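You operate a simulated robot arm through the tools that you are given. There is no shell and no other tool. Be economical: measure what you need, move in short steps, check, and stop when the job is done.

Carry out the task below with a simulated robot arm. There is one attempt and no reset: what you move stays moved.

## Task
Put the scrub pad to soak in the yellow tub.
Fine: fill the jug to LOW with the blue button and tip it into the tub; the jug ends on the dish rack, the pad lies wet in the tub; spill nothing.
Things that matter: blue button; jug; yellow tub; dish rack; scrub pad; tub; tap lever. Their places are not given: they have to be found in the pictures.

It is judged by the outcome, as a careful person would: the job done as asked, and still so three seconds after it is handed in. It fails if anything else is knocked over, pushed out of place, dropped, spilled or broken.

## Robot
A 6-joint arm with a two-finger parallel gripper, fixed in place. Base frame: the origin is at the foot of the arm, x ahead of it, y to its left, z up. Units: mm, degrees, N and s.
Its first joint turns from -166.0 to 166.0 degrees. Payload 4.1 kg.
Tool frame: the origin (TCP) lies between the finger pads and is the grasp point; the fingertips stand 23 mm ahead of it; z points along the fingers, y is the line along which they close. Largest opening 94 mm; finger width 38, thickness 10; the body of the gripper, 54 by 96 mm, starts 39 mm behind the TCP.
Orientation is that of the tool frame in the base frame, as a unit quaternion [x, y, z, w]. With the fingers straight down and closing along the base's y, the tool's x points along the base's -x, its y along +y and its z along -z.

## Interface
- The arm moves only by the tool jog_arm. Its argument "plan" is a list of rows, each an object of numbers (a shift or turn left out is 0, a gripper value left out holds the last): "dx", "dy", "dz": the shift along the tool's x, y, z in mm; "wx", "wy", "wz": the turn, a rotation vector about the tool's x, y, z in degrees; "hand": the gripper command, from -1 (shut) to 1 (fully open), values between in proportion. In form: [{"dx": .., "dy": .., "dz": .., "wx": .., "wy": .., "wz": .., "hand": ..}, ...]. A call has 1 to 20 rows; each row shifts and turns the commanded pose from where the row before left it, along the tool's axes as they then stand. A row lasts 0.2 s, in which the tool goes at most 50 mm and 8.6 degrees; a call with a longer step from one row to the next is refused whole, and so is a gripper value outside its range. A pose out of reach is approached as far as the arm can. The call stops where the force on the tool passes 40 N (or 10 N more than at its start, if that is more) or the arm is blocked; 0.2 s more then pass. The fingers move at their own pace (about 45 mm/s each) and stop on an object; they squeeze with about 41 N. The grip force told is the motor's: it shows also when the fingers shut on nothing. Time passes only in rows, and 0.2 s behind the last, so rows that do not move let the fingers close. The reply holds the time, the measured pose of the TCP, the force on the tool along the base axes, the opening and the grip force, in the units named above and with some noise, and new pictures: "pictures" is both (left out), scene, wrist or none.
- Cameras (640 x 400 px; columns grow to the right, rows downward): "scene" is fixed at [53.6, 500.6, 1482.7]; the picture's right is [-0.39, -0.92, 0.00], its down [-0.57, 0.24, -0.79] and it looks along [0.73, -0.31, -0.61] (base axes); focal length 250 px, centre (320, 200). "wrist" rides on the gripper at [87, 16, -74] in the tool frame; the picture's right is [-0.18, 0.98, 0.00], its down [-0.58, -0.11, -0.81] and it looks along [-0.79, -0.15, 0.59] (tool axes); focal length 243 px, centre (320, 200).
- move_column(by): slides the trunk up (or, below 0, down) by that many mm; the arm rides with it, the base frame stays. It gives what a move gives, with no picture.
- point_at(camera, pixels): for up to 12 pixels [column, row] of the newest picture of that camera ("zoom" is the newest enlarged one), the place [x, y, z] in the base frame of the surface seen there, good to about 2 mm, but the place of the scene camera against the robot may be out by one fixed shift of up to 18 mm in any direction. No time passes.
- zoom(camera, box): a new picture of the part [left, top, right, bottom] of that camera's present view, enlarged. No time passes.
- hand_in(): hands the job in; it is judged then, once.

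Go step by step. Measure first, check grasps and placings, and put right what went wrong. The budget is 80 turns and 170 pictures, counting those below and the enlarged ones. Unless the task says otherwise, let go and move clear before handing in, and close with one line.

The tools are called as a command line: name --argument value ..., lists and objects as JSON in quotes. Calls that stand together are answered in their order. jog_arm: Moves the arm, as the interface text tells. Its arguments: {"type":"object","properties":{"plan":{"type":"array","items":{"type":"object","properties":{"dx":{"type":"number"},"dy":{"type":"number"},"dz":{"type":"number"},"wx":{"type":"number"},"wy":{"type":"number"},"wz":{"type":"number"},"hand":{"type":"number"}}}},"pictures":{"type":"string","enum":["both","scene","wrist","none"]}},"required":["plan"]} The other tools are called the same way: move_column (by) slides the trunk up or down; point_at (camera, pixels) gives the place of the surface under pixels of a picture; zoom (camera, box) takes an enlarged picture of a part of a camera's view; hand_in () hands the job in.

At the start:

```text
time: 0.0
ee_pos: [341.0, 35.2, 1302.4]
orientation: [0.0, 1.0, -0.001, 0.001]
ft_force: [0.3, -0.3, 0.7]
width: 94.0
finger_force: 0.0
trunk travel left (down, up): [-525.0, 65.0]
```

scene: 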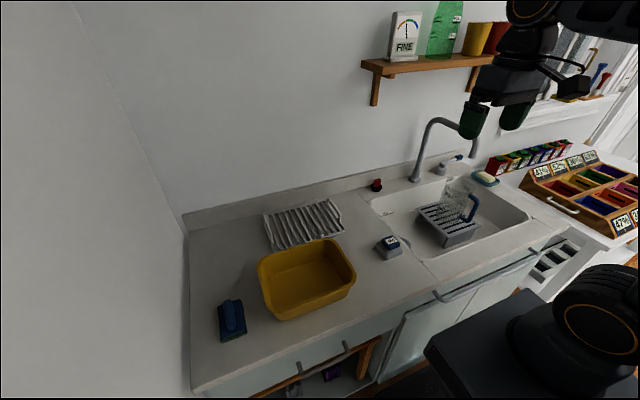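
wrist: 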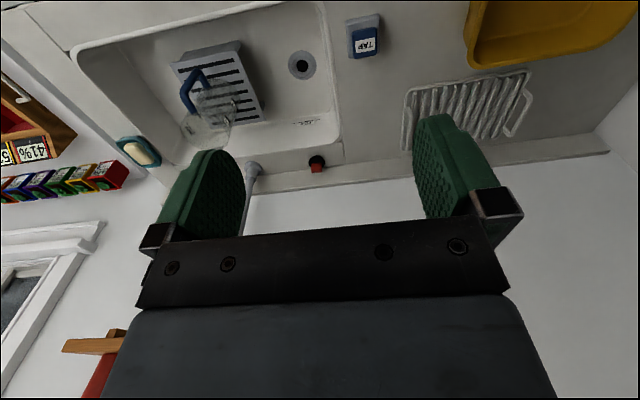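

The pictures show the yellow tub near (306,278), the scrub pad near (231,320), the rack at (305,223), the blue TAP button at (388,246), and the jug on a grid in the sink at (460,205). I'll enlarge these.

zoom --camera "scene" --box '[350, 110, 540, 260]'

zoom --camera "scene" --box '[190, 170, 420, 360]'

zoom --camera "wrist" --box '[60, 0, 400, 210]'

point_at --camera "scene" --pixels '[[390, 240], [385, 250], [376, 184], [231, 320], [265, 258], [355, 278], [280, 318], [334, 240], [305, 280], [265, 215], [335, 200], [272, 249]]'

point_at --camera "wrist" --pixels '[[366, 45], [362, 28], [316, 165], [440, 85], [525, 80], [410, 145], [238, 45], [180, 65], [265, 118], [302, 65], [190, 95], [205, 130]]'

```text
2.67 times, centred on (445, 185) of scene
```

zoom: 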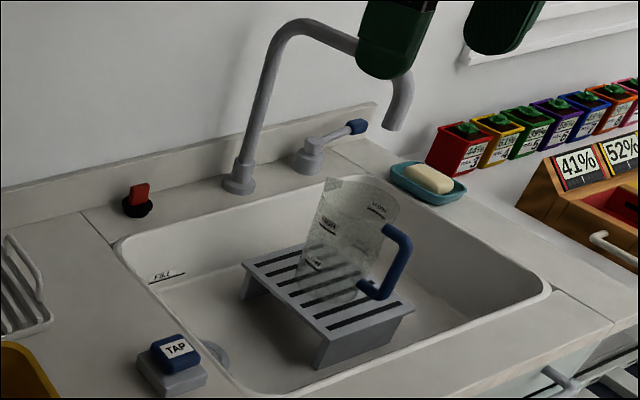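

```text
2.11 times, centred on (305, 265) of scene
```

zoom: 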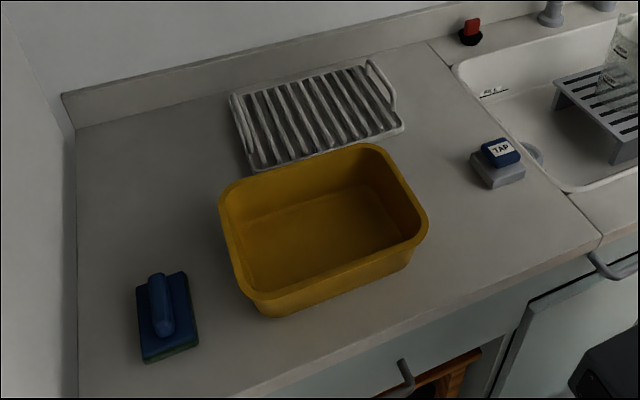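

```text
1.88 times, centred on (230, 105) of wrist
```

zoom: 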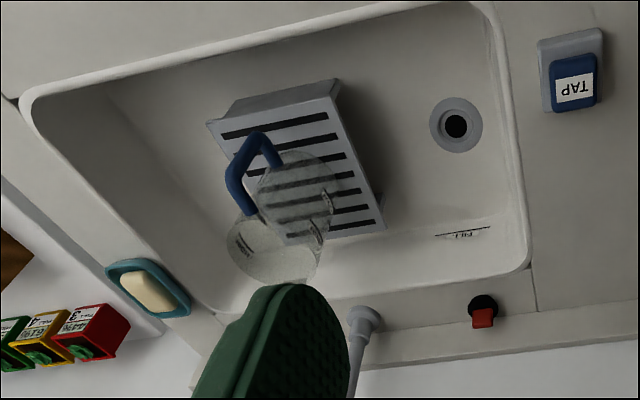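

```text
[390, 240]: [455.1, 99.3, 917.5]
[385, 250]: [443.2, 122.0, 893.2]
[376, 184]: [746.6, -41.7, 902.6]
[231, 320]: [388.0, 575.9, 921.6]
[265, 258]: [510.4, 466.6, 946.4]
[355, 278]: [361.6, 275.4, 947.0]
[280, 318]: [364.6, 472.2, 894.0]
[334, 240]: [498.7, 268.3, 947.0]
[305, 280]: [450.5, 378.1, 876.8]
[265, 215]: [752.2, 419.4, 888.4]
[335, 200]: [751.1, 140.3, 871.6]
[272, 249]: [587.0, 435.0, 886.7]
```

```text
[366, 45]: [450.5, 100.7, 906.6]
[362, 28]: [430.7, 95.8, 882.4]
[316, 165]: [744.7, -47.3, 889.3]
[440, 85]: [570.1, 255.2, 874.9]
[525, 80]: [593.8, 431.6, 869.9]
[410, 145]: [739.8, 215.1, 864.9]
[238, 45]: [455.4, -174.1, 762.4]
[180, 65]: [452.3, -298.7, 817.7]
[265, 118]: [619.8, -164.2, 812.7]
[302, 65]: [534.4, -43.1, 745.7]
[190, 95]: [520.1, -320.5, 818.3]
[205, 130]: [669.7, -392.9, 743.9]
```

The wrist camera puts the button top near [450,100,906]. I'll look closer at the jug, spout, gauge and lever.

zoom --camera "scene" --box '[410, 110, 500, 250]'

zoom --camera "scene" --box '[360, 0, 520, 110]'

point_at --camera "scene" --pixels '[[472, 195], [474, 210], [462, 216], [415, 180], [437, 120], [470, 138], [473, 150], [445, 165], [458, 157], [450, 181], [475, 188], [400, 220]]'

point_at --camera "wrist" --pixels '[[187, 80], [184, 100], [200, 72], [206, 78], [210, 120], [238, 95], [250, 170], [350, 120], [390, 80], [480, 15], [440, 40], [240, 28]]'

```text
2.86 times, centred on (455, 180) of scene
```

zoom: 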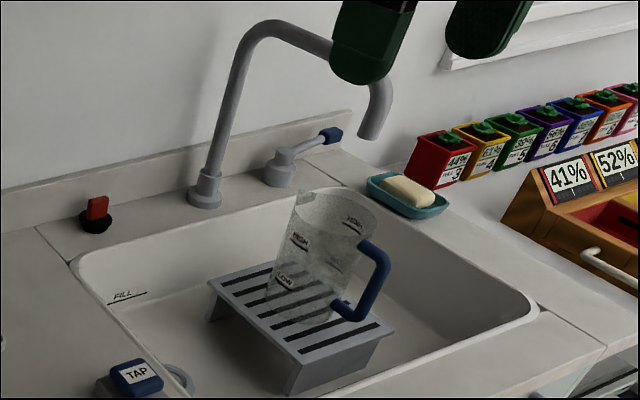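

```text
3.64 times, centred on (440, 55) of scene
```

zoom: 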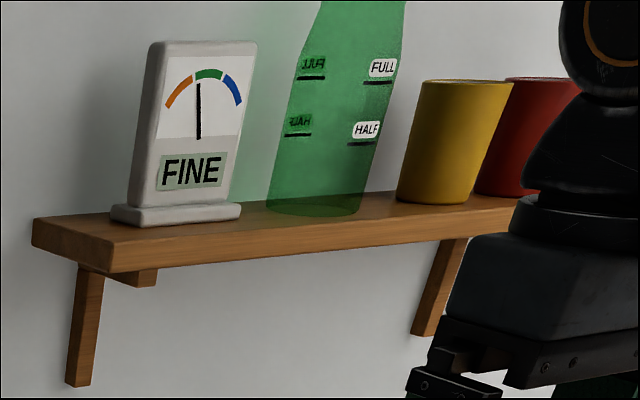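

```text
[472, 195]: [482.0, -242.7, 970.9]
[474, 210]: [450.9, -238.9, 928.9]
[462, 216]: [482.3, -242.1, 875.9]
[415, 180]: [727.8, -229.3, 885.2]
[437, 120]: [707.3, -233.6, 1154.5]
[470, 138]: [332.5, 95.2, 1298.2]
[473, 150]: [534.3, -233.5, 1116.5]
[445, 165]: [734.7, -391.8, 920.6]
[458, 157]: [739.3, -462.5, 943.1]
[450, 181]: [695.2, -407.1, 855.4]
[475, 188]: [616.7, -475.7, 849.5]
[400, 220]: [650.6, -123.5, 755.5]
```

```text
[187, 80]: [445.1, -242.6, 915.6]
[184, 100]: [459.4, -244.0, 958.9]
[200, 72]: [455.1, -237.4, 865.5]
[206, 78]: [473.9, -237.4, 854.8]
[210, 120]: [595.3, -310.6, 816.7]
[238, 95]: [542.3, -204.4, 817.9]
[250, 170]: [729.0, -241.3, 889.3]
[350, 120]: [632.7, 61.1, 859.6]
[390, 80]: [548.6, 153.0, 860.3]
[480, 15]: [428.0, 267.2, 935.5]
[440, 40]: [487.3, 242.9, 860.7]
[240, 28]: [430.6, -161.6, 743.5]
```

The counter is at z≈860, the jug handle is on the −x side at y≈−240, and the spout tip is near (534,−233). I'll shut the hand and move above the blue button.

jog_arm --plan '[{"dx": -20, "dy": 12, "dz": 30, "hand": -1}, {"dx": -20, "dy": 12, "dz": 30}, {"dx": -20, "dy": 12, "dz": 30}, {"dx": -20, "dy": 12, "dz": 30}, {"dx": -20, "dy": 12, "dz": 30}, {"dx": -11, "dy": 5, "dz": 30}, {"dz": 40}, {"dz": 40}, {}]'

```text
time: 2.0
ee_pos: [452.7, 99.5, 1043.4]
orientation: [0.0, 1.0, -0.001, 0.0]
ft_force: [-1.6, -0.1, 0.4]
width: 0.0
finger_force: 40.7
trunk travel left (down, up): [-525.0, 65.0]
```

scene: 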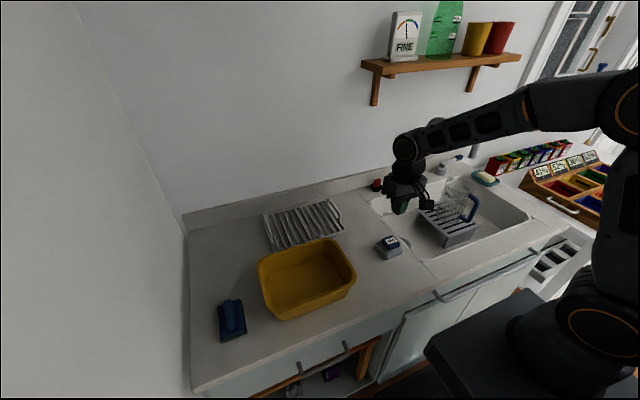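
wrist: 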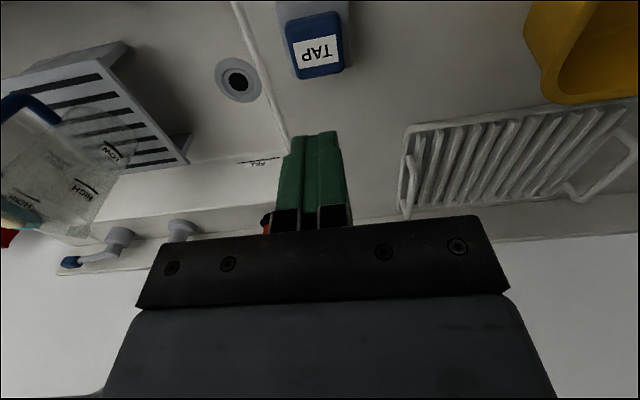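

The wrist camera shows the TAP button at (315,45) and the jug at (90,165) with its LOW mark. I'll measure the button top.

point_at --camera "wrist" --pixels '[[290, 38], [340, 38], [315, 20], [317, 72], [315, 48], [300, 8], [343, 8], [118, 150], [91, 186], [30, 190], [400, 150], [560, 190]]'

zoom --camera "wrist" --box '[0, 60, 220, 260]'

```text
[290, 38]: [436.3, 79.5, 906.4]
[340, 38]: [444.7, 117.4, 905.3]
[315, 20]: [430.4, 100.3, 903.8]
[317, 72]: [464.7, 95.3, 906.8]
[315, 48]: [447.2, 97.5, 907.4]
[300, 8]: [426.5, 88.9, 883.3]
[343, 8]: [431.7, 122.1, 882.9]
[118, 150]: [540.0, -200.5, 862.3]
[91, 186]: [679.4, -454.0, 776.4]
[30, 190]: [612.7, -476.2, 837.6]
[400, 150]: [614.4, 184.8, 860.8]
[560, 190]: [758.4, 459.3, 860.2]
```

```text
2.00 times, centred on (110, 160) of wrist
```

zoom: 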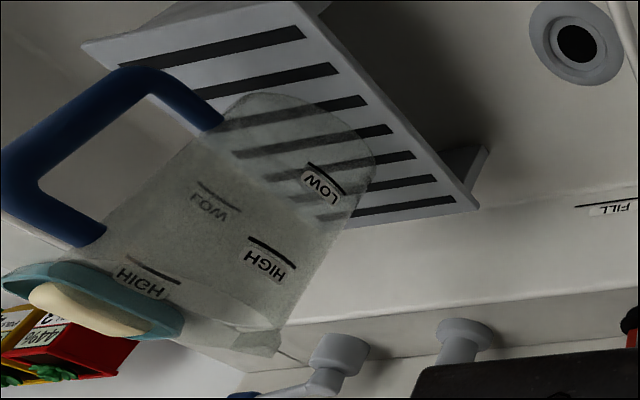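

The button top centre is about (448,98,907). I'll come down to just above it, then touch lightly in small steps.

jog_arm --plan '[{"dx": 4, "dy": -1, "dz": 40}, {"dz": 40}, {"dz": 23}, {}]'

```text
time: 3.0
ee_pos: [447.3, 99.8, 939.8]
orientation: [0.0, 1.0, -0.001, 0.0]
ft_force: [0.0, 0.2, 0.3]
width: 0.0
finger_force: 40.7
trunk travel left (down, up): [-525.0, 65.0]
```

scene: 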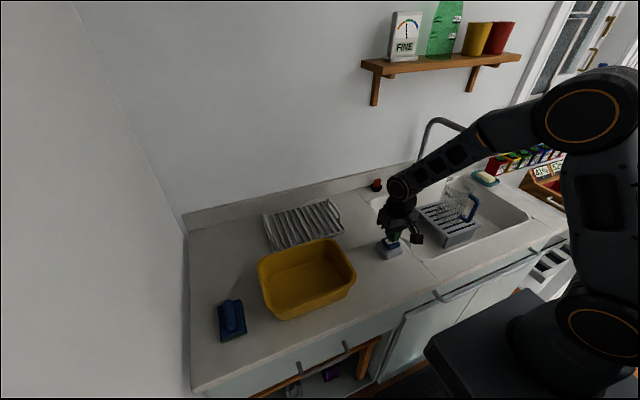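
wrist: 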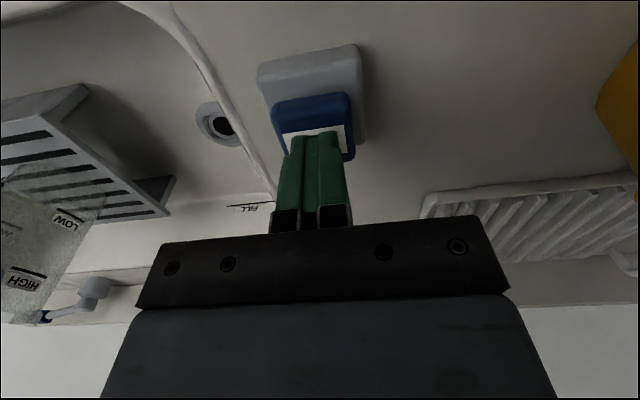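

Both cameras can see the jug and the fingertips are over the button, so I'll make a brief test press and lift.

jog_arm --plan '[{"dz": 8}, {"dz": 6}, {"dz": -14}]'

zoom --camera "wrist" --box '[0, 120, 200, 340]'

zoom --camera "scene" --box '[410, 110, 500, 250]'

```text
time: 3.8
ee_pos: [448.0, 100.0, 939.9]
orientation: [0.0, 1.0, -0.001, 0.0]
ft_force: [-0.1, -0.2, -1.0]
width: 0.0
finger_force: 40.5
trunk travel left (down, up): [-525.0, 65.0]
```

scene: 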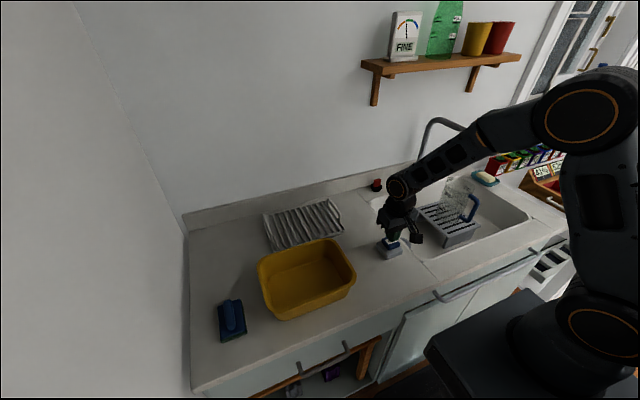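
wrist: 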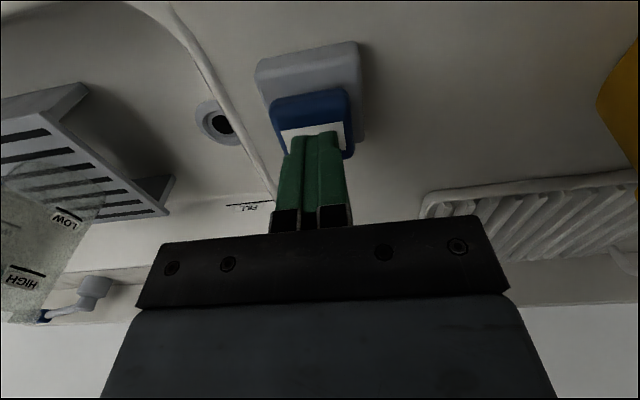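

```text
1.82 times, centred on (100, 230) of wrist
```

zoom: 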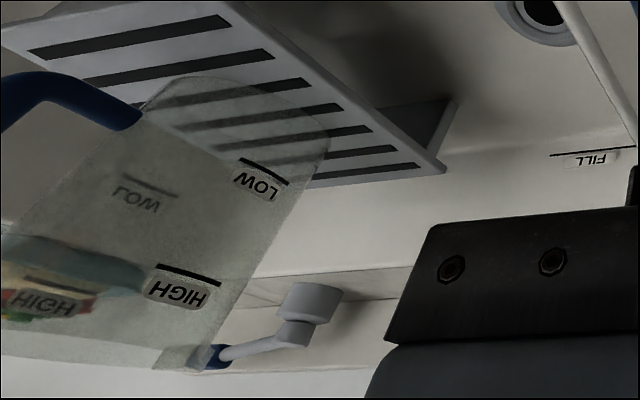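

```text
2.86 times, centred on (455, 180) of scene
```

zoom: 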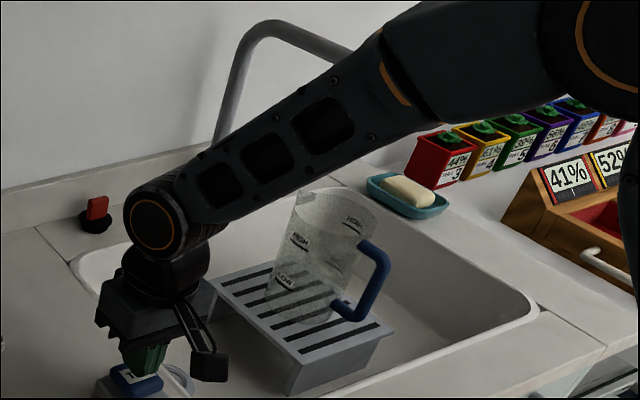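

There's no water and the press may not have been deep enough. I'll press deeper and stay down for a look.

jog_arm --plan '[{"dz": 10}, {"dz": 4}, {"dz": 3}]'

zoom --camera "wrist" --box '[0, 120, 200, 340]'

```text
time: 4.6
ee_pos: [448.1, 100.9, 922.3]
orientation: [-0.001, 1.0, 0.0, 0.0]
ft_force: [-0.1, 1.0, 4.1]
width: 0.0
finger_force: 41.8
trunk travel left (down, up): [-525.0, 65.0]
```

scene: 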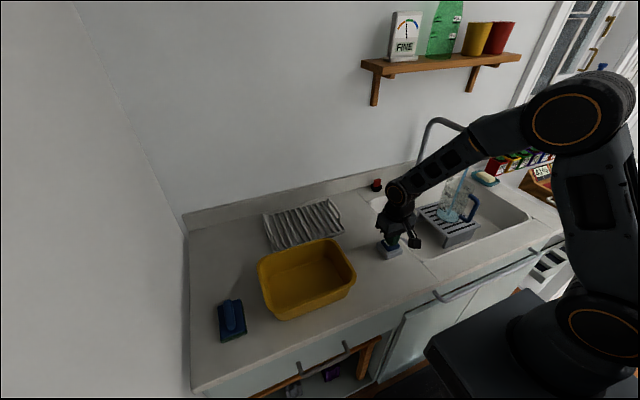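
wrist: 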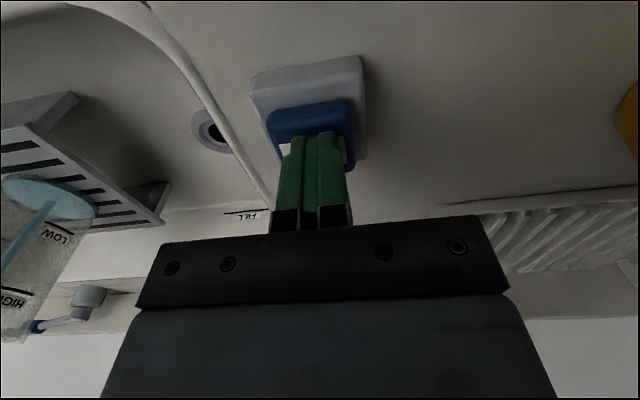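

```text
1.82 times, centred on (100, 230) of wrist
```

zoom: 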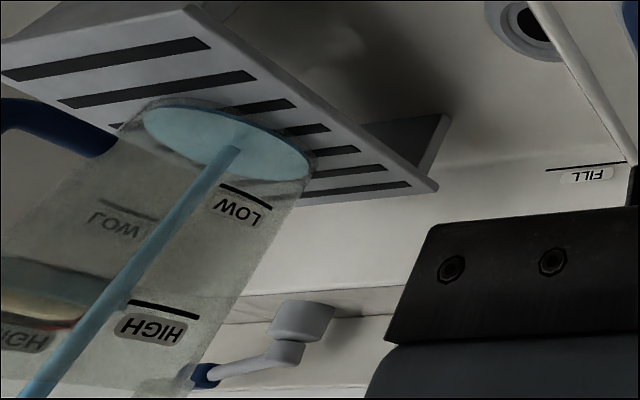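

Water is running and the level is already approaching LOW, so I'll lift at once to see if it stops.

jog_arm --plan '[{"dz": -17}]'

zoom --camera "wrist" --box '[0, 120, 200, 340]'

```text
time: 5.0
ee_pos: [447.4, 99.9, 939.2]
orientation: [0.0, 1.0, -0.001, 0.0]
ft_force: [0.2, -0.3, -0.3]
width: 0.0
finger_force: 41.1
trunk travel left (down, up): [-525.0, 65.0]
```

scene: 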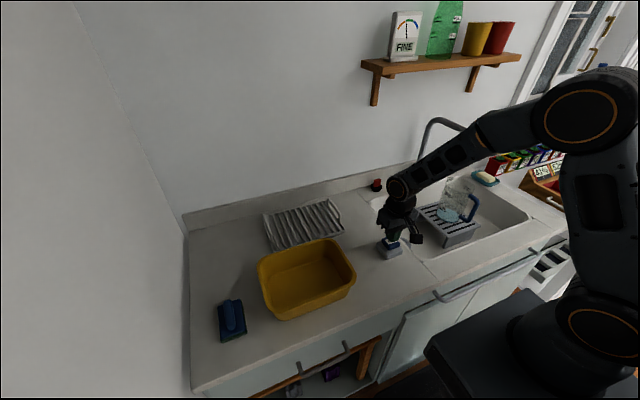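
wrist: 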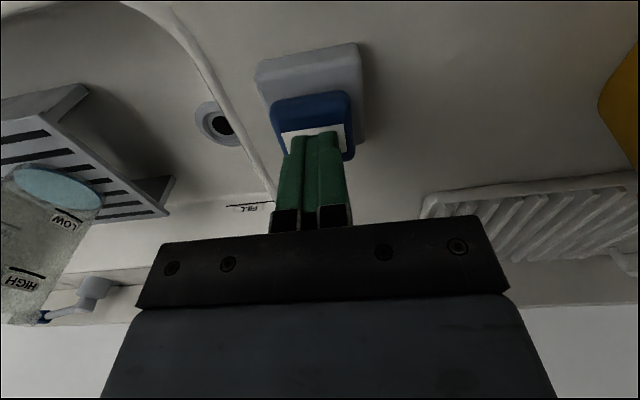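

```text
1.82 times, centred on (100, 230) of wrist
```

zoom: 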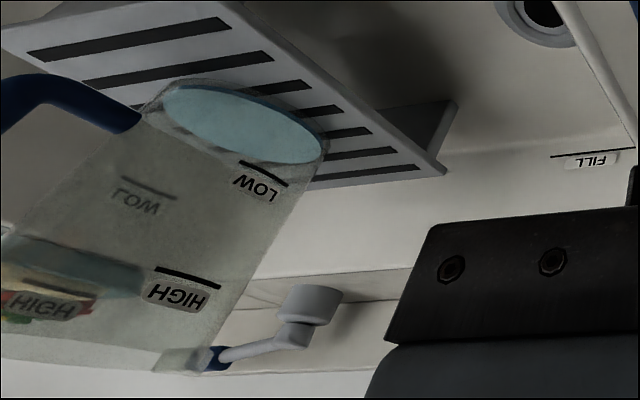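

The tap is momentary and it stopped. I'll measure the water surface against the LOW line.

point_at --camera "zoom" --pixels '[[245, 125], [200, 105], [290, 140], [245, 161], [265, 172], [287, 185], [150, 185], [188, 276], [250, 155], [300, 160]]'

zoom --camera "wrist" --box '[0, 150, 110, 240]'

zoom --camera "scene" --box '[430, 165, 490, 235]'

```text
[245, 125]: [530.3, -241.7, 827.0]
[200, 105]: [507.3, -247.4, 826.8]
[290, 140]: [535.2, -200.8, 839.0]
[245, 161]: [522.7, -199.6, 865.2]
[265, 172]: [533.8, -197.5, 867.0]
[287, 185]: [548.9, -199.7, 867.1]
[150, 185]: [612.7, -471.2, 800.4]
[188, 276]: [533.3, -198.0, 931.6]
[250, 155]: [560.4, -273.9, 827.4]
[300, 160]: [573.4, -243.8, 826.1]
```

```text
4.44 times, centred on (55, 195) of wrist
```

zoom: 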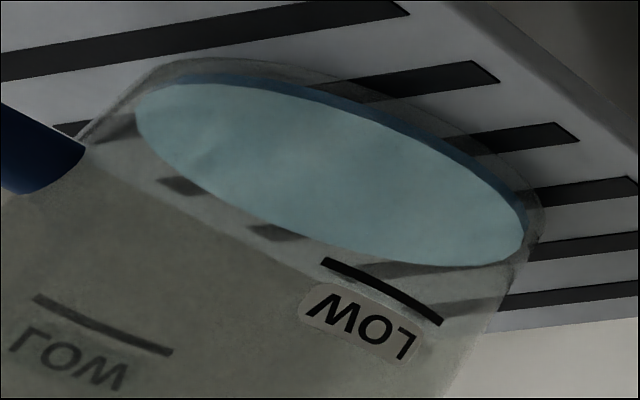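

```text
5.71 times, centred on (460, 200) of scene
```

zoom: 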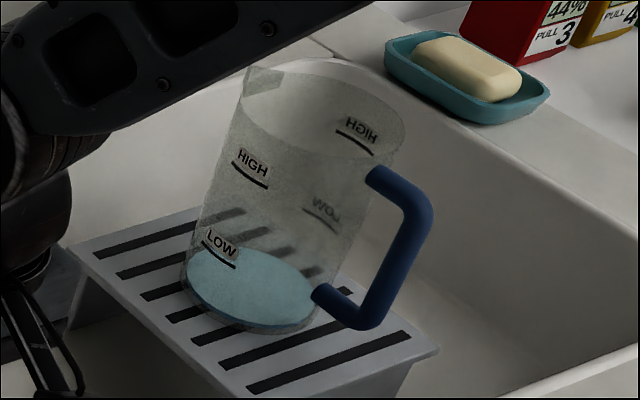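

The water surface is at z≈827 and the LOW line at ≈867, so a lot more is needed. I'll press for about 2 s, lift and measure the rate.

jog_arm --plan '[{"dz": 14}, {"dz": 3}, {}, {}, {}, {}, {}, {}, {}, {}, {"dz": -17}]' --pictures "wrist"

zoom --camera "wrist" --box '[0, 150, 110, 240]'

point_at --camera "zoom" --pixels '[[330, 170], [250, 160], [420, 200], [350, 220], [380, 290], [200, 130]]'

```text
time: 7.4
ee_pos: [447.5, 101.8, 939.1]
orientation: [-0.001, 1.0, 0.0, 0.0]
ft_force: [-1.0, 0.1, 0.4]
width: 0.0
finger_force: 41.0
trunk travel left (down, up): [-525.0, 65.0]
```

wrist: 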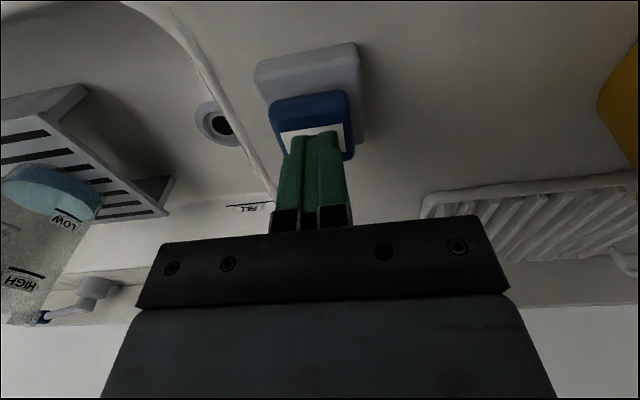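

```text
4.44 times, centred on (55, 195) of wrist
```

zoom: 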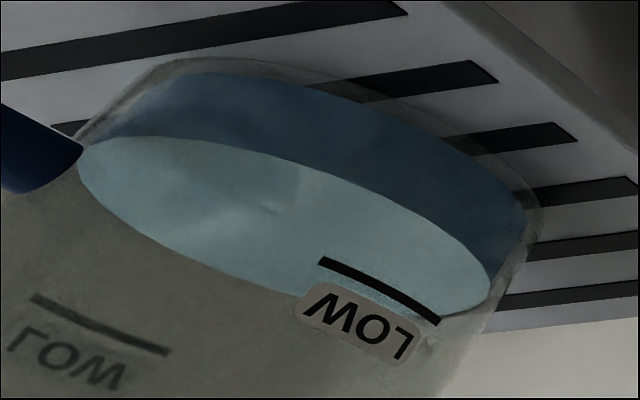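

```text
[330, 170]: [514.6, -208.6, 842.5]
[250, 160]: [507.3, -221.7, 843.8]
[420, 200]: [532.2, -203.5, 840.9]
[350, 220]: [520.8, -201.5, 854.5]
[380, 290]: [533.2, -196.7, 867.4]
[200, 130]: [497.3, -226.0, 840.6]
```

The upper edge of the ellipse is the near one, so the water is at z≈845 and rising about 9 mm/s. I'll repeat a similar press, then check.

jog_arm --plan '[{"dz": 14}, {"dz": 3}, {}, {}, {}, {}, {}, {}, {}, {"dz": -17}, {}]' --pictures "wrist"

zoom --camera "wrist" --box '[0, 150, 110, 240]'

zoom --camera "scene" --box '[430, 165, 490, 235]'

```text
time: 9.8
ee_pos: [449.4, 99.8, 938.2]
orientation: [-0.001, 1.0, 0.0, 0.0]
ft_force: [-0.1, -0.3, -0.4]
width: 0.2
finger_force: 40.8
trunk travel left (down, up): [-525.0, 65.0]
```

wrist: 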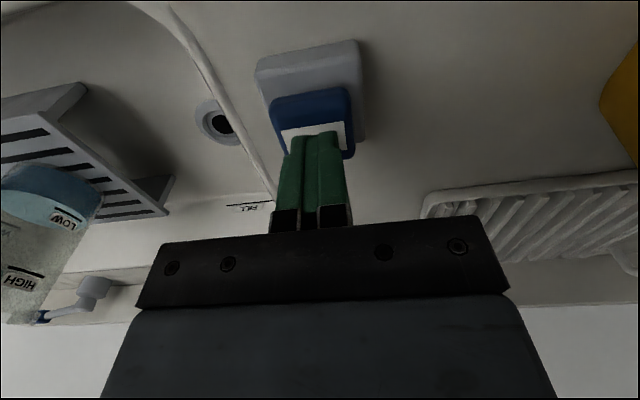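

```text
4.44 times, centred on (55, 195) of wrist
```

zoom: 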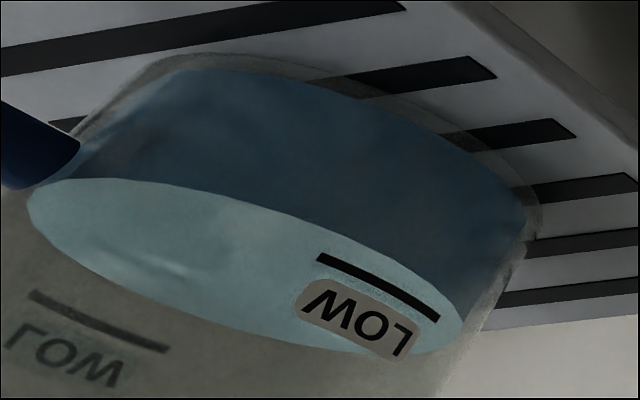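

```text
5.71 times, centred on (460, 200) of scene
```

zoom: 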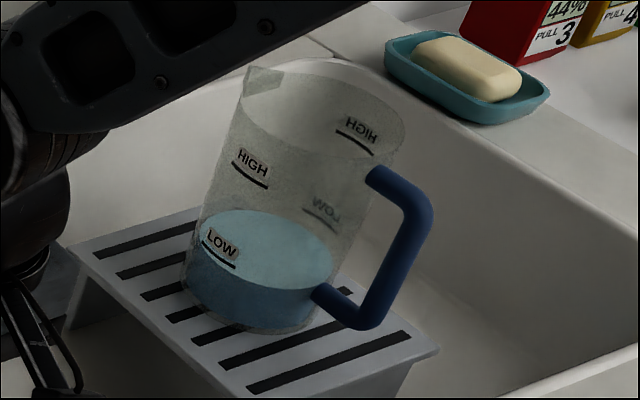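

The level is close to LOW now. I'll measure the surface and the line.

point_at --camera "wrist" --pixels '[[28, 211], [10, 205], [35, 218], [68, 212], [45, 205], [40, 210], [18, 200], [20, 215]]'

point_at --camera "zoom" --pixels '[[270, 250], [290, 270], [240, 225], [220, 252], [215, 250], [320, 215], [253, 177], [300, 245]]'

```text
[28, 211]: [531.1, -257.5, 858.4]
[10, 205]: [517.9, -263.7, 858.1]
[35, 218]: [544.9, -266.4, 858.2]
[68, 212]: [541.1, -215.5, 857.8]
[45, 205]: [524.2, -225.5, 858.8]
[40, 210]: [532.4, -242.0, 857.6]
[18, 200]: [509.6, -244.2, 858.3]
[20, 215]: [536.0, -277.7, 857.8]
```

```text
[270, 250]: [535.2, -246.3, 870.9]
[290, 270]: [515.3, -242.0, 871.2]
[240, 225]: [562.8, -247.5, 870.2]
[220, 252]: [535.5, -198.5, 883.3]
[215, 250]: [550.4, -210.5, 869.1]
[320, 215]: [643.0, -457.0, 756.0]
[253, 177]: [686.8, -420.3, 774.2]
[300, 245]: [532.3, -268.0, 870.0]
```

The surface is at 858.2 and the LOW line at ≈867, so about 1 s more is needed.

jog_arm --plan '[{"dz": 14}, {"dz": 3}, {}, {}, {}, {"dz": -17}, {}]' --pictures "wrist"

zoom --camera "wrist" --box '[0, 150, 110, 240]'

point_at --camera "wrist" --pixels '[[28, 211], [10, 205], [35, 218], [60, 210], [65, 213], [70, 215], [78, 220], [20, 215]]'

zoom --camera "scene" --box '[430, 165, 490, 235]'

```text
time: 11.4
ee_pos: [447.9, 102.2, 937.9]
orientation: [0.0, 1.0, -0.001, 0.0]
ft_force: [-0.1, -0.6, 0.5]
width: 0.0
finger_force: 40.7
trunk travel left (down, up): [-525.0, 65.0]
```

wrist: 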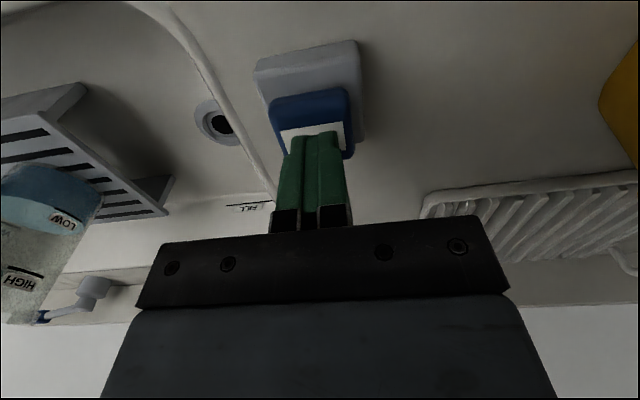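

```text
4.44 times, centred on (55, 195) of wrist
```

zoom: 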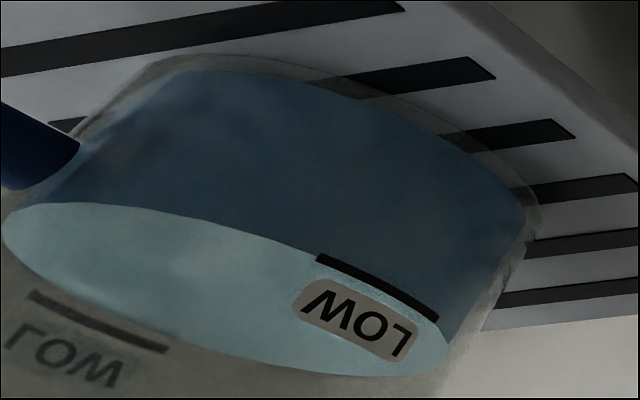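

```text
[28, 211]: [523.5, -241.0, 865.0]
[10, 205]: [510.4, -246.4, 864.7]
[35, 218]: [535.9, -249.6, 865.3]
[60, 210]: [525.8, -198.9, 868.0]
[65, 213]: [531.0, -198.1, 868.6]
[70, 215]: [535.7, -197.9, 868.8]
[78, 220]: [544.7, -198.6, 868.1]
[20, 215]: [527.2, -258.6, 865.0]
```

```text
5.71 times, centred on (460, 200) of scene
```

zoom: 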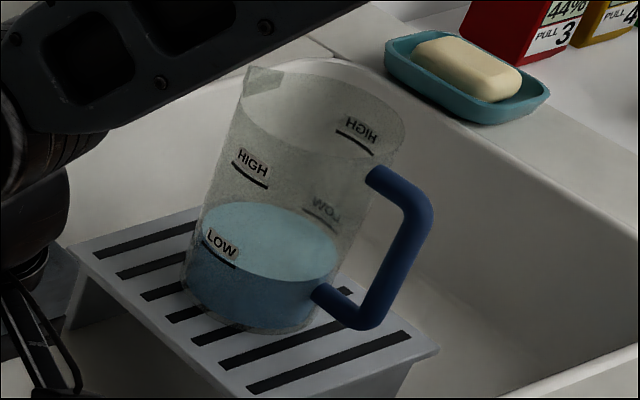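

The surface is at 865.0 and the line at ≈867.5, so one short tap adds about 2 mm.

jog_arm --plan '[{"dz": 14}, {"dz": 3}, {}, {"dz": -17}, {}]' --pictures "wrist"

zoom --camera "wrist" --box '[0, 150, 110, 240]'

point_at --camera "wrist" --pixels '[[28, 211], [10, 205], [35, 218], [60, 209], [65, 211], [70, 214], [20, 215]]'

```text
time: 12.6
ee_pos: [449.7, 101.3, 942.2]
orientation: [0.0, 1.0, 0.0, 0.0]
ft_force: [0.3, -0.9, -0.3]
width: 0.0
finger_force: 41.4
trunk travel left (down, up): [-525.0, 65.0]
```

wrist: 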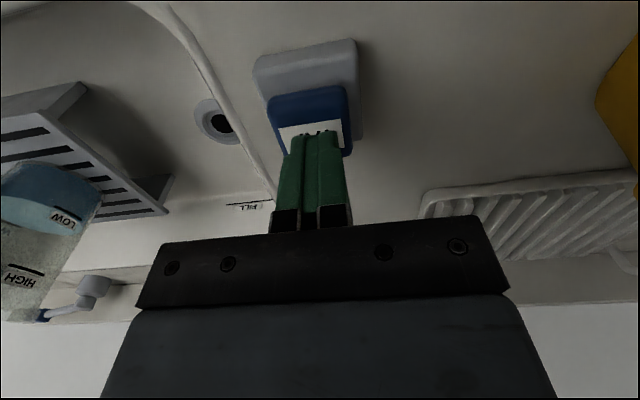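

```text
4.44 times, centred on (55, 195) of wrist
```

zoom: 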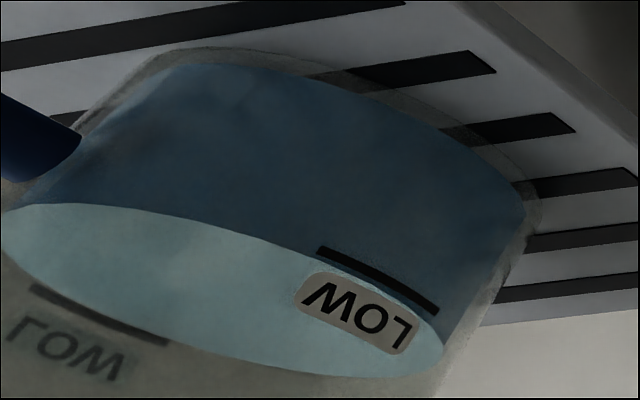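

```text
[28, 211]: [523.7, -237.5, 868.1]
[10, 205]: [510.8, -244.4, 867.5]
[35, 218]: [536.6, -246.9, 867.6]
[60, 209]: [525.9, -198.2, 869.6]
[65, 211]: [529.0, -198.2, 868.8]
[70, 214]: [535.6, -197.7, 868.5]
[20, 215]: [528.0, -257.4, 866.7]
```

The level reads 867.5, so the water is at LOW. Next I'll back away upward and roll the tool 180°, so that a horizontal grasp of the handle keeps the camera bracket on top.

jog_arm --plan '[{"dz": -40}, {"dz": -40}, {"dz": -40, "dx": 10, "dy": -20}, {"dz": -40, "dx": 20, "dy": -30}, {"dx": 25, "dy": -40, "dz": -10}, {"dx": 25, "dy": -40}, {"dx": 10, "dy": -40, "hand": 1}, {"dy": -30, "wz": 8.5}, {"wz": 8.5}, {"wz": 8.5}, {"wz": 8.5}, {"wz": 8.5}, {"wz": 8.5}, {"wz": 8.5}, {"wz": 8.5}, {"wz": 8.5}, {"wz": 8.5}, {"wz": 8.5}]' --pictures "scene"

```text
refused: row 4 steps farther than a row can; nothing moved
```

jog_arm --plan '[{"dz": -40}, {"dz": -40}, {"dz": -40, "dx": 10, "dy": -20}, {"dz": -30, "dx": 20, "dy": -30}, {"dx": 25, "dy": -40, "dz": -10}, {"dx": 25, "dy": -40}, {"dx": 10, "dy": -40, "hand": 1}, {"dy": -30, "wz": 8.5}, {"wz": 8.5}, {"wz": 8.5}, {"wz": 8.5}, {"wz": 8.5}, {"wz": 8.5}, {"wz": 8.5}, {"wz": 8.5}, {"wz": 8.5}, {"wz": 8.5}, {"wz": 8.5}]' --pictures "scene"

```text
time: 16.4
ee_pos: [359.2, -98.9, 1099.9]
orientation: [0.728, 0.685, 0.0, 0.0]
ft_force: [-0.2, -0.6, -0.4]
width: 94.0
finger_force: 0.1
trunk travel left (down, up): [-525.0, 65.0]
```

scene: 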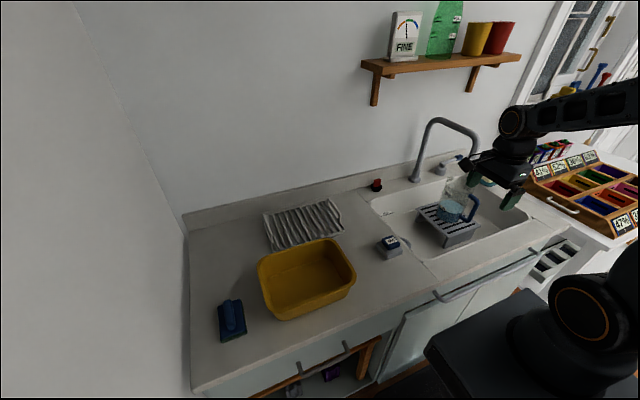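

The roll is halfway, so I'll finish it and begin pitching up while shifting toward y=−240.

jog_arm --plan '[{"wz": 8.5}, {"wz": 8.5}, {"wz": 8.5}, {"wz": 8.5}, {"wz": 8.5}, {"wz": 8.5}, {"wz": 8.5}, {"wz": 8.5}, {"wz": 8.5}, {"wz": 8.5}, {"wz": 1.5}, {"wy": 8.5, "dy": 20}, {"wy": 8.5, "dy": 20}, {"wy": 8.5, "dy": 20}, {"wy": 8.5, "dy": 20}, {"wy": 8.5, "dy": 20}, {"wy": 8.5, "dy": 20}, {"wy": 8.5, "dy": 20}, {"wy": 8.5}, {}]'

```text
time: 20.6
ee_pos: [357.9, -237.9, 1100.2]
orientation: [0.829, 0.0, 0.56, 0.0]
ft_force: [-0.5, -0.3, 1.0]
width: 93.7
finger_force: 0.0
trunk travel left (down, up): [-525.0, 65.0]
```

scene: 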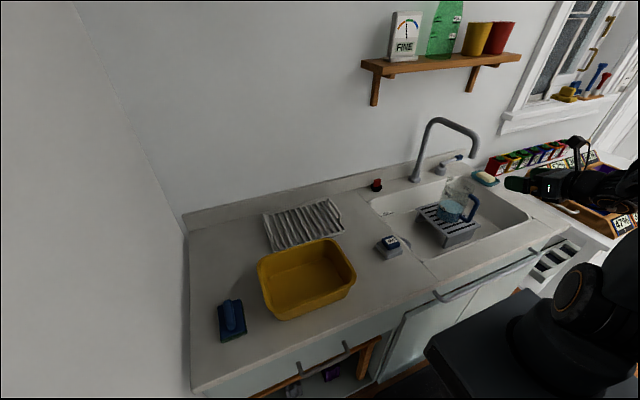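
wrist: 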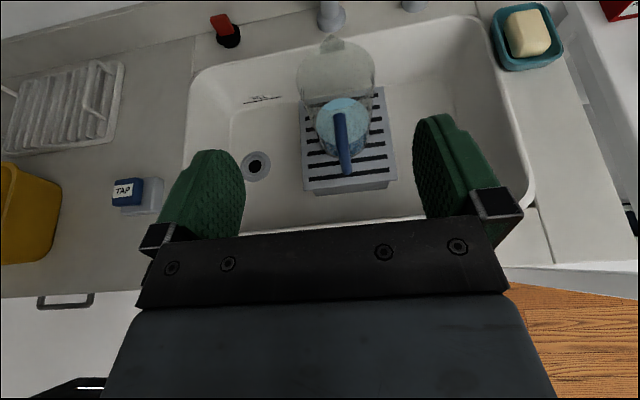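

The jug lip at (335,45) points away from the robot and the handle toward it at (342,145). I'll measure the handle precisely.

zoom --camera "wrist" --box '[270, 20, 410, 200]'

point_at --camera "wrist" --pixels '[[340, 118], [341, 130], [343, 145], [346, 160], [347, 172], [335, 45], [300, 70], [374, 70], [338, 145], [348, 145]]'

```text
2.22 times, centred on (340, 110) of wrist
```

zoom: 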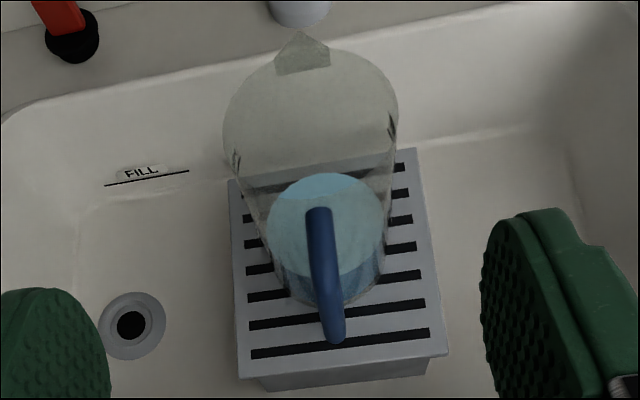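

```text
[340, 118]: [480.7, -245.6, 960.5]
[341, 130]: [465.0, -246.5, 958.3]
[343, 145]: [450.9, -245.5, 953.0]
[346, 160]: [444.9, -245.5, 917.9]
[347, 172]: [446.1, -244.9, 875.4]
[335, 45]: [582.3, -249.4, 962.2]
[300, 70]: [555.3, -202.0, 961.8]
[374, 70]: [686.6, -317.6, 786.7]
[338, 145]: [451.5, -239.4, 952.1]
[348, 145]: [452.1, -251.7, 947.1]
```

The handle bar is at x≈452, y≈−245, z 866–947. I'll pitch to about 80° and drop to a pre-grasp pose in front of it.

jog_arm --plan '[{"wy": 6}, {"wy": 6}, {"dx": -33, "dz": 8.7, "dy": 1.5}, {"dx": -33, "dz": 8.7, "dy": 1.5}, {"dx": -33, "dz": 8.7, "dy": 1.5}, {"dx": -33, "dz": 8.7, "dy": 1.5}, {"dx": -30, "dz": 8.7, "dy": 1.5}, {}]'

```text
time: 22.4
ee_pos: [373.4, -246.3, 931.1]
orientation: [0.766, 0.001, 0.643, -0.001]
ft_force: [0.2, 0.1, 0.5]
width: 94.0
finger_force: 0.1
trunk travel left (down, up): [-525.0, 65.0]
```

scene: 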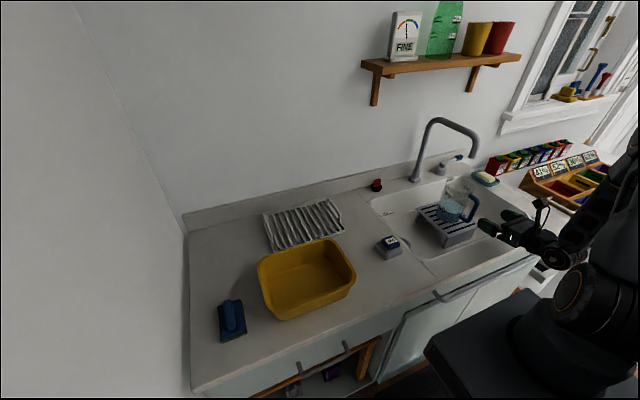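
wrist: 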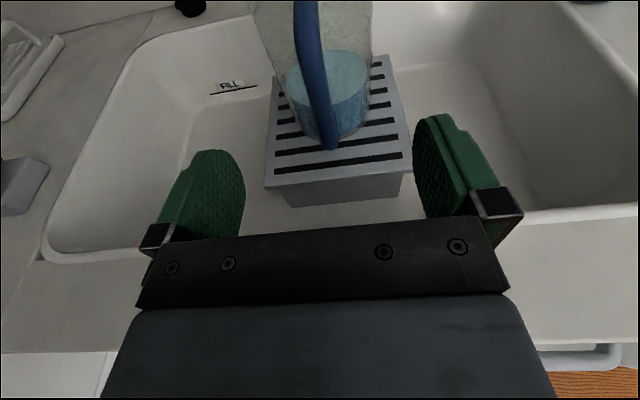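

The pose was reached cleanly, so I'll advance along the handle plane to straddle the bar.

jog_arm --plan '[{"dx": 1, "dz": 26}, {"dx": 1, "dz": 26}, {"dx": 1.5, "dz": 25.6}, {}]'

zoom --camera "scene" --box '[420, 160, 560, 260]'

```text
time: 23.4
ee_pos: [449.2, -246.2, 922.8]
orientation: [0.766, 0.0, 0.643, 0.0]
ft_force: [0.3, 0.6, 0.1]
width: 94.0
finger_force: 0.0
trunk travel left (down, up): [-525.0, 65.0]
```

scene: 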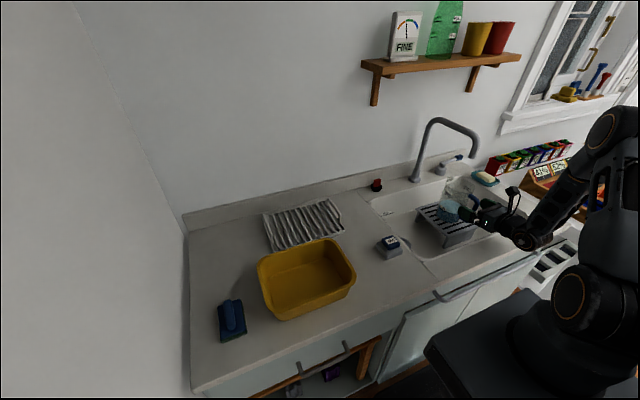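
wrist: 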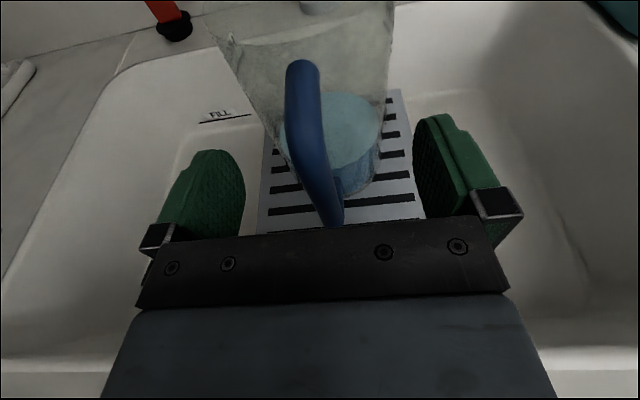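

```text
4.00 times, centred on (490, 210) of scene
```

zoom: 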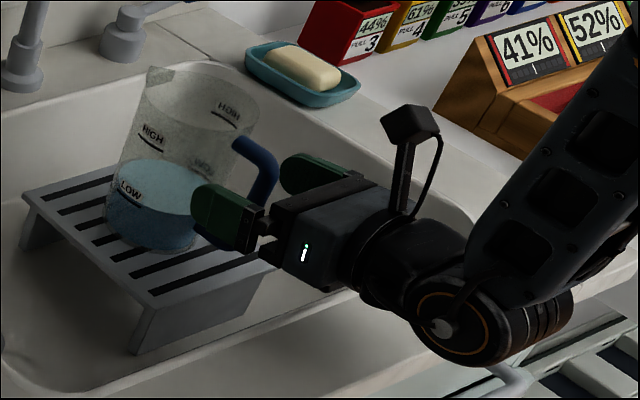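

The handle lies between the fingers, so I'll close.

jog_arm --plan '[{"hand": -0.5}, {}, {}, {"hand": -0.8}, {}, {"hand": -1}, {}, {}]'

```text
time: 25.2
ee_pos: [449.5, -246.4, 923.2]
orientation: [0.767, 0.0, 0.642, 0.0]
ft_force: [0.0, -0.3, -0.1]
width: 14.4
finger_force: 41.0
trunk travel left (down, up): [-525.0, 65.0]
```

scene: 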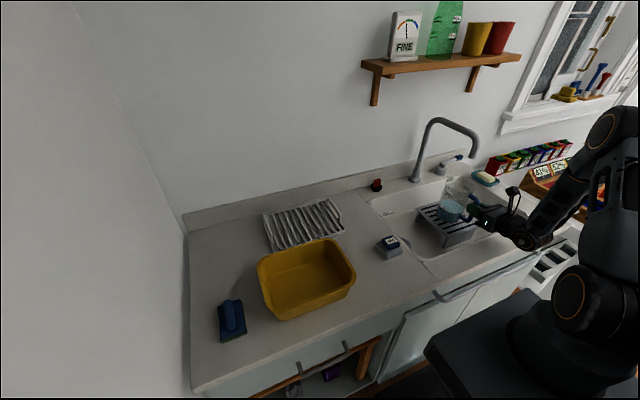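
wrist: 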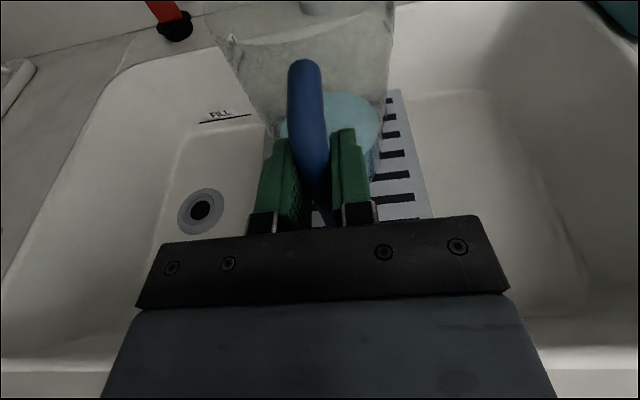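

Gripped at 14.4 mm opening. I'll lift slowly straight up by about 65 mm, staying under the spout.

jog_arm --plan '[{"dx": 5, "dz": -0.9}, {"dx": 10, "dz": -1.7}, {"dx": 15, "dz": -2.6}, {"dx": 15, "dz": -2.6}, {"dx": 12, "dz": -2.1}, {"dx": 7, "dz": -1.2}, {}]'

zoom --camera "scene" --box '[420, 130, 560, 230]'

```text
time: 26.8
ee_pos: [450.3, -246.0, 987.7]
orientation: [0.766, -0.001, 0.642, 0.001]
ft_force: [-0.1, 0.1, -4.4]
width: 14.1
finger_force: 41.3
trunk travel left (down, up): [-525.0, 65.0]
```

scene: 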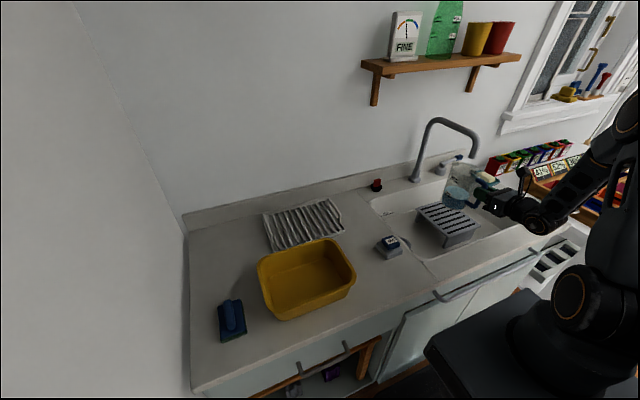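
wrist: 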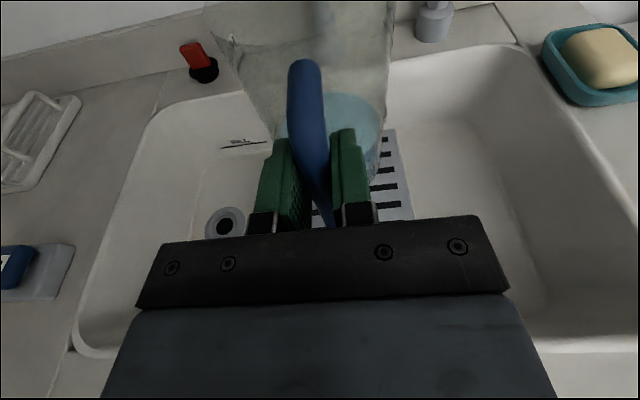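

```text
4.00 times, centred on (490, 180) of scene
```

zoom: 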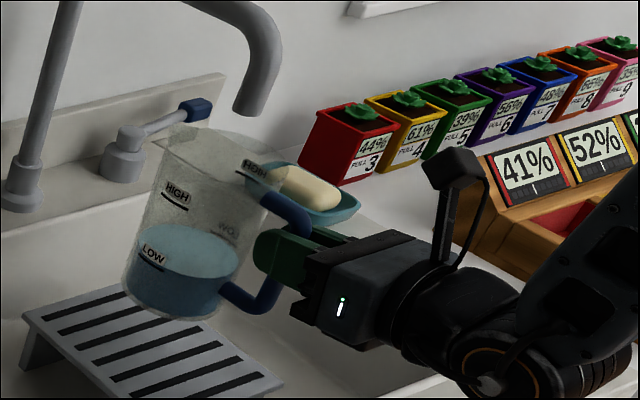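

The jug is lifted upright with the water level at LOW. I'll pull it straight back from under the spout before raising or turning.

jog_arm --plan '[{"dz": -7, "dx": -1.2}, {"dz": -15, "dx": -2.6}, {"dz": -20, "dx": -3.5}, {"dz": -20, "dx": -3.5}, {"dz": -17, "dx": -3}, {"dz": -9.7, "dx": -1.8}, {}]' --pictures "scene"

```text
time: 28.4
ee_pos: [359.7, -246.8, 987.0]
orientation: [0.766, 0.0, 0.643, 0.0]
ft_force: [-0.7, 1.3, -2.8]
width: 14.3
finger_force: 40.3
trunk travel left (down, up): [-525.0, 65.0]
```

scene: 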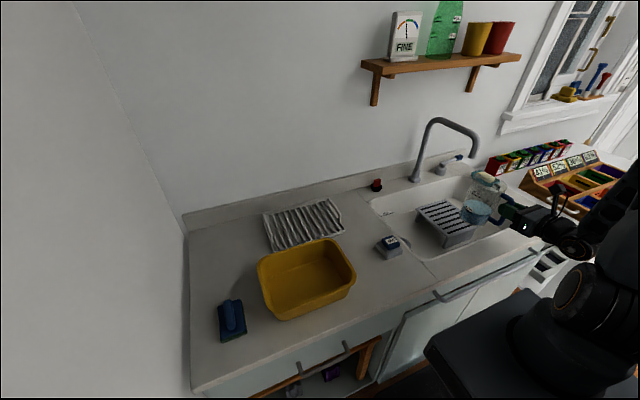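

The jug is clear of the spout. I'll do the first half of the arc, rising at the same time and turning gently.

jog_arm --plan '[{"dx": 16.6, "dy": -25.5, "dz": 13.6, "wx": 2.07, "wz": -0.365}, {"dx": 16.5, "dy": -26, "dz": 12.7, "wx": 2.07, "wz": -0.365}, {"dx": 16.3, "dy": -26.5, "dz": 11.9, "wx": 2.07, "wz": -0.365}, {"dx": 16.2, "dy": -26.9, "dz": 11.1, "wx": 2.07, "wz": -0.365}, {"dx": 16, "dy": -27.3, "dz": 10.2, "wx": 2.07, "wz": -0.365}, {"dx": 15.9, "dy": -27.7, "dz": 9.3, "wx": 2.07, "wz": -0.365}, {"dx": 15.7, "dy": -28.1, "dz": 8.5, "wx": 2.07, "wz": -0.365}, {"dx": 15.6, "dy": -28.4, "dz": 7.6, "wx": 2.07, "wz": -0.365}, {"dx": 1.6, "dy": -28.7, "dz": 9.2, "wx": 2.07, "wz": -0.365}, {"dx": 1.5, "dy": -29, "dz": 8.3, "wx": 2.07, "wz": -0.365}, {}]'

```text
time: 30.8
ee_pos: [472.3, 19.2, 1101.7]
orientation: [0.753, 0.14, 0.632, -0.118]
ft_force: [-0.3, 0.6, -3.6]
width: 14.0
finger_force: 41.4
out of reach, approached as far as the arm can: row 4, 5, 6, 7, 8, 10
trunk travel left (down, up): [-525.0, 65.0]
```

scene: 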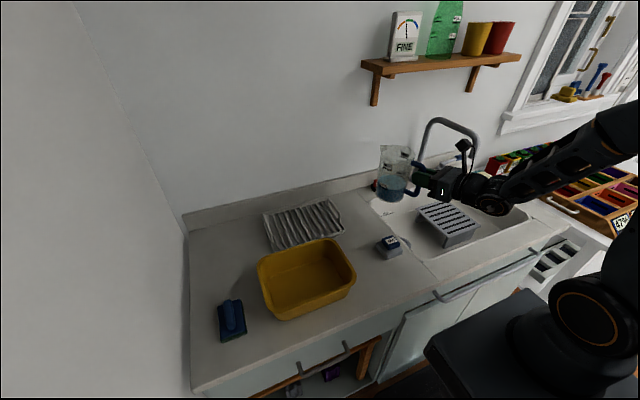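
wrist: 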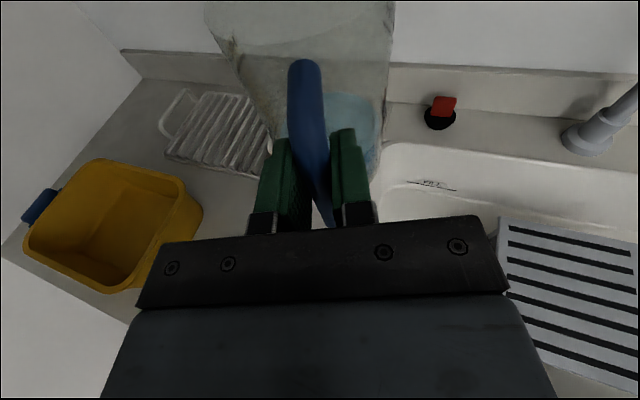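

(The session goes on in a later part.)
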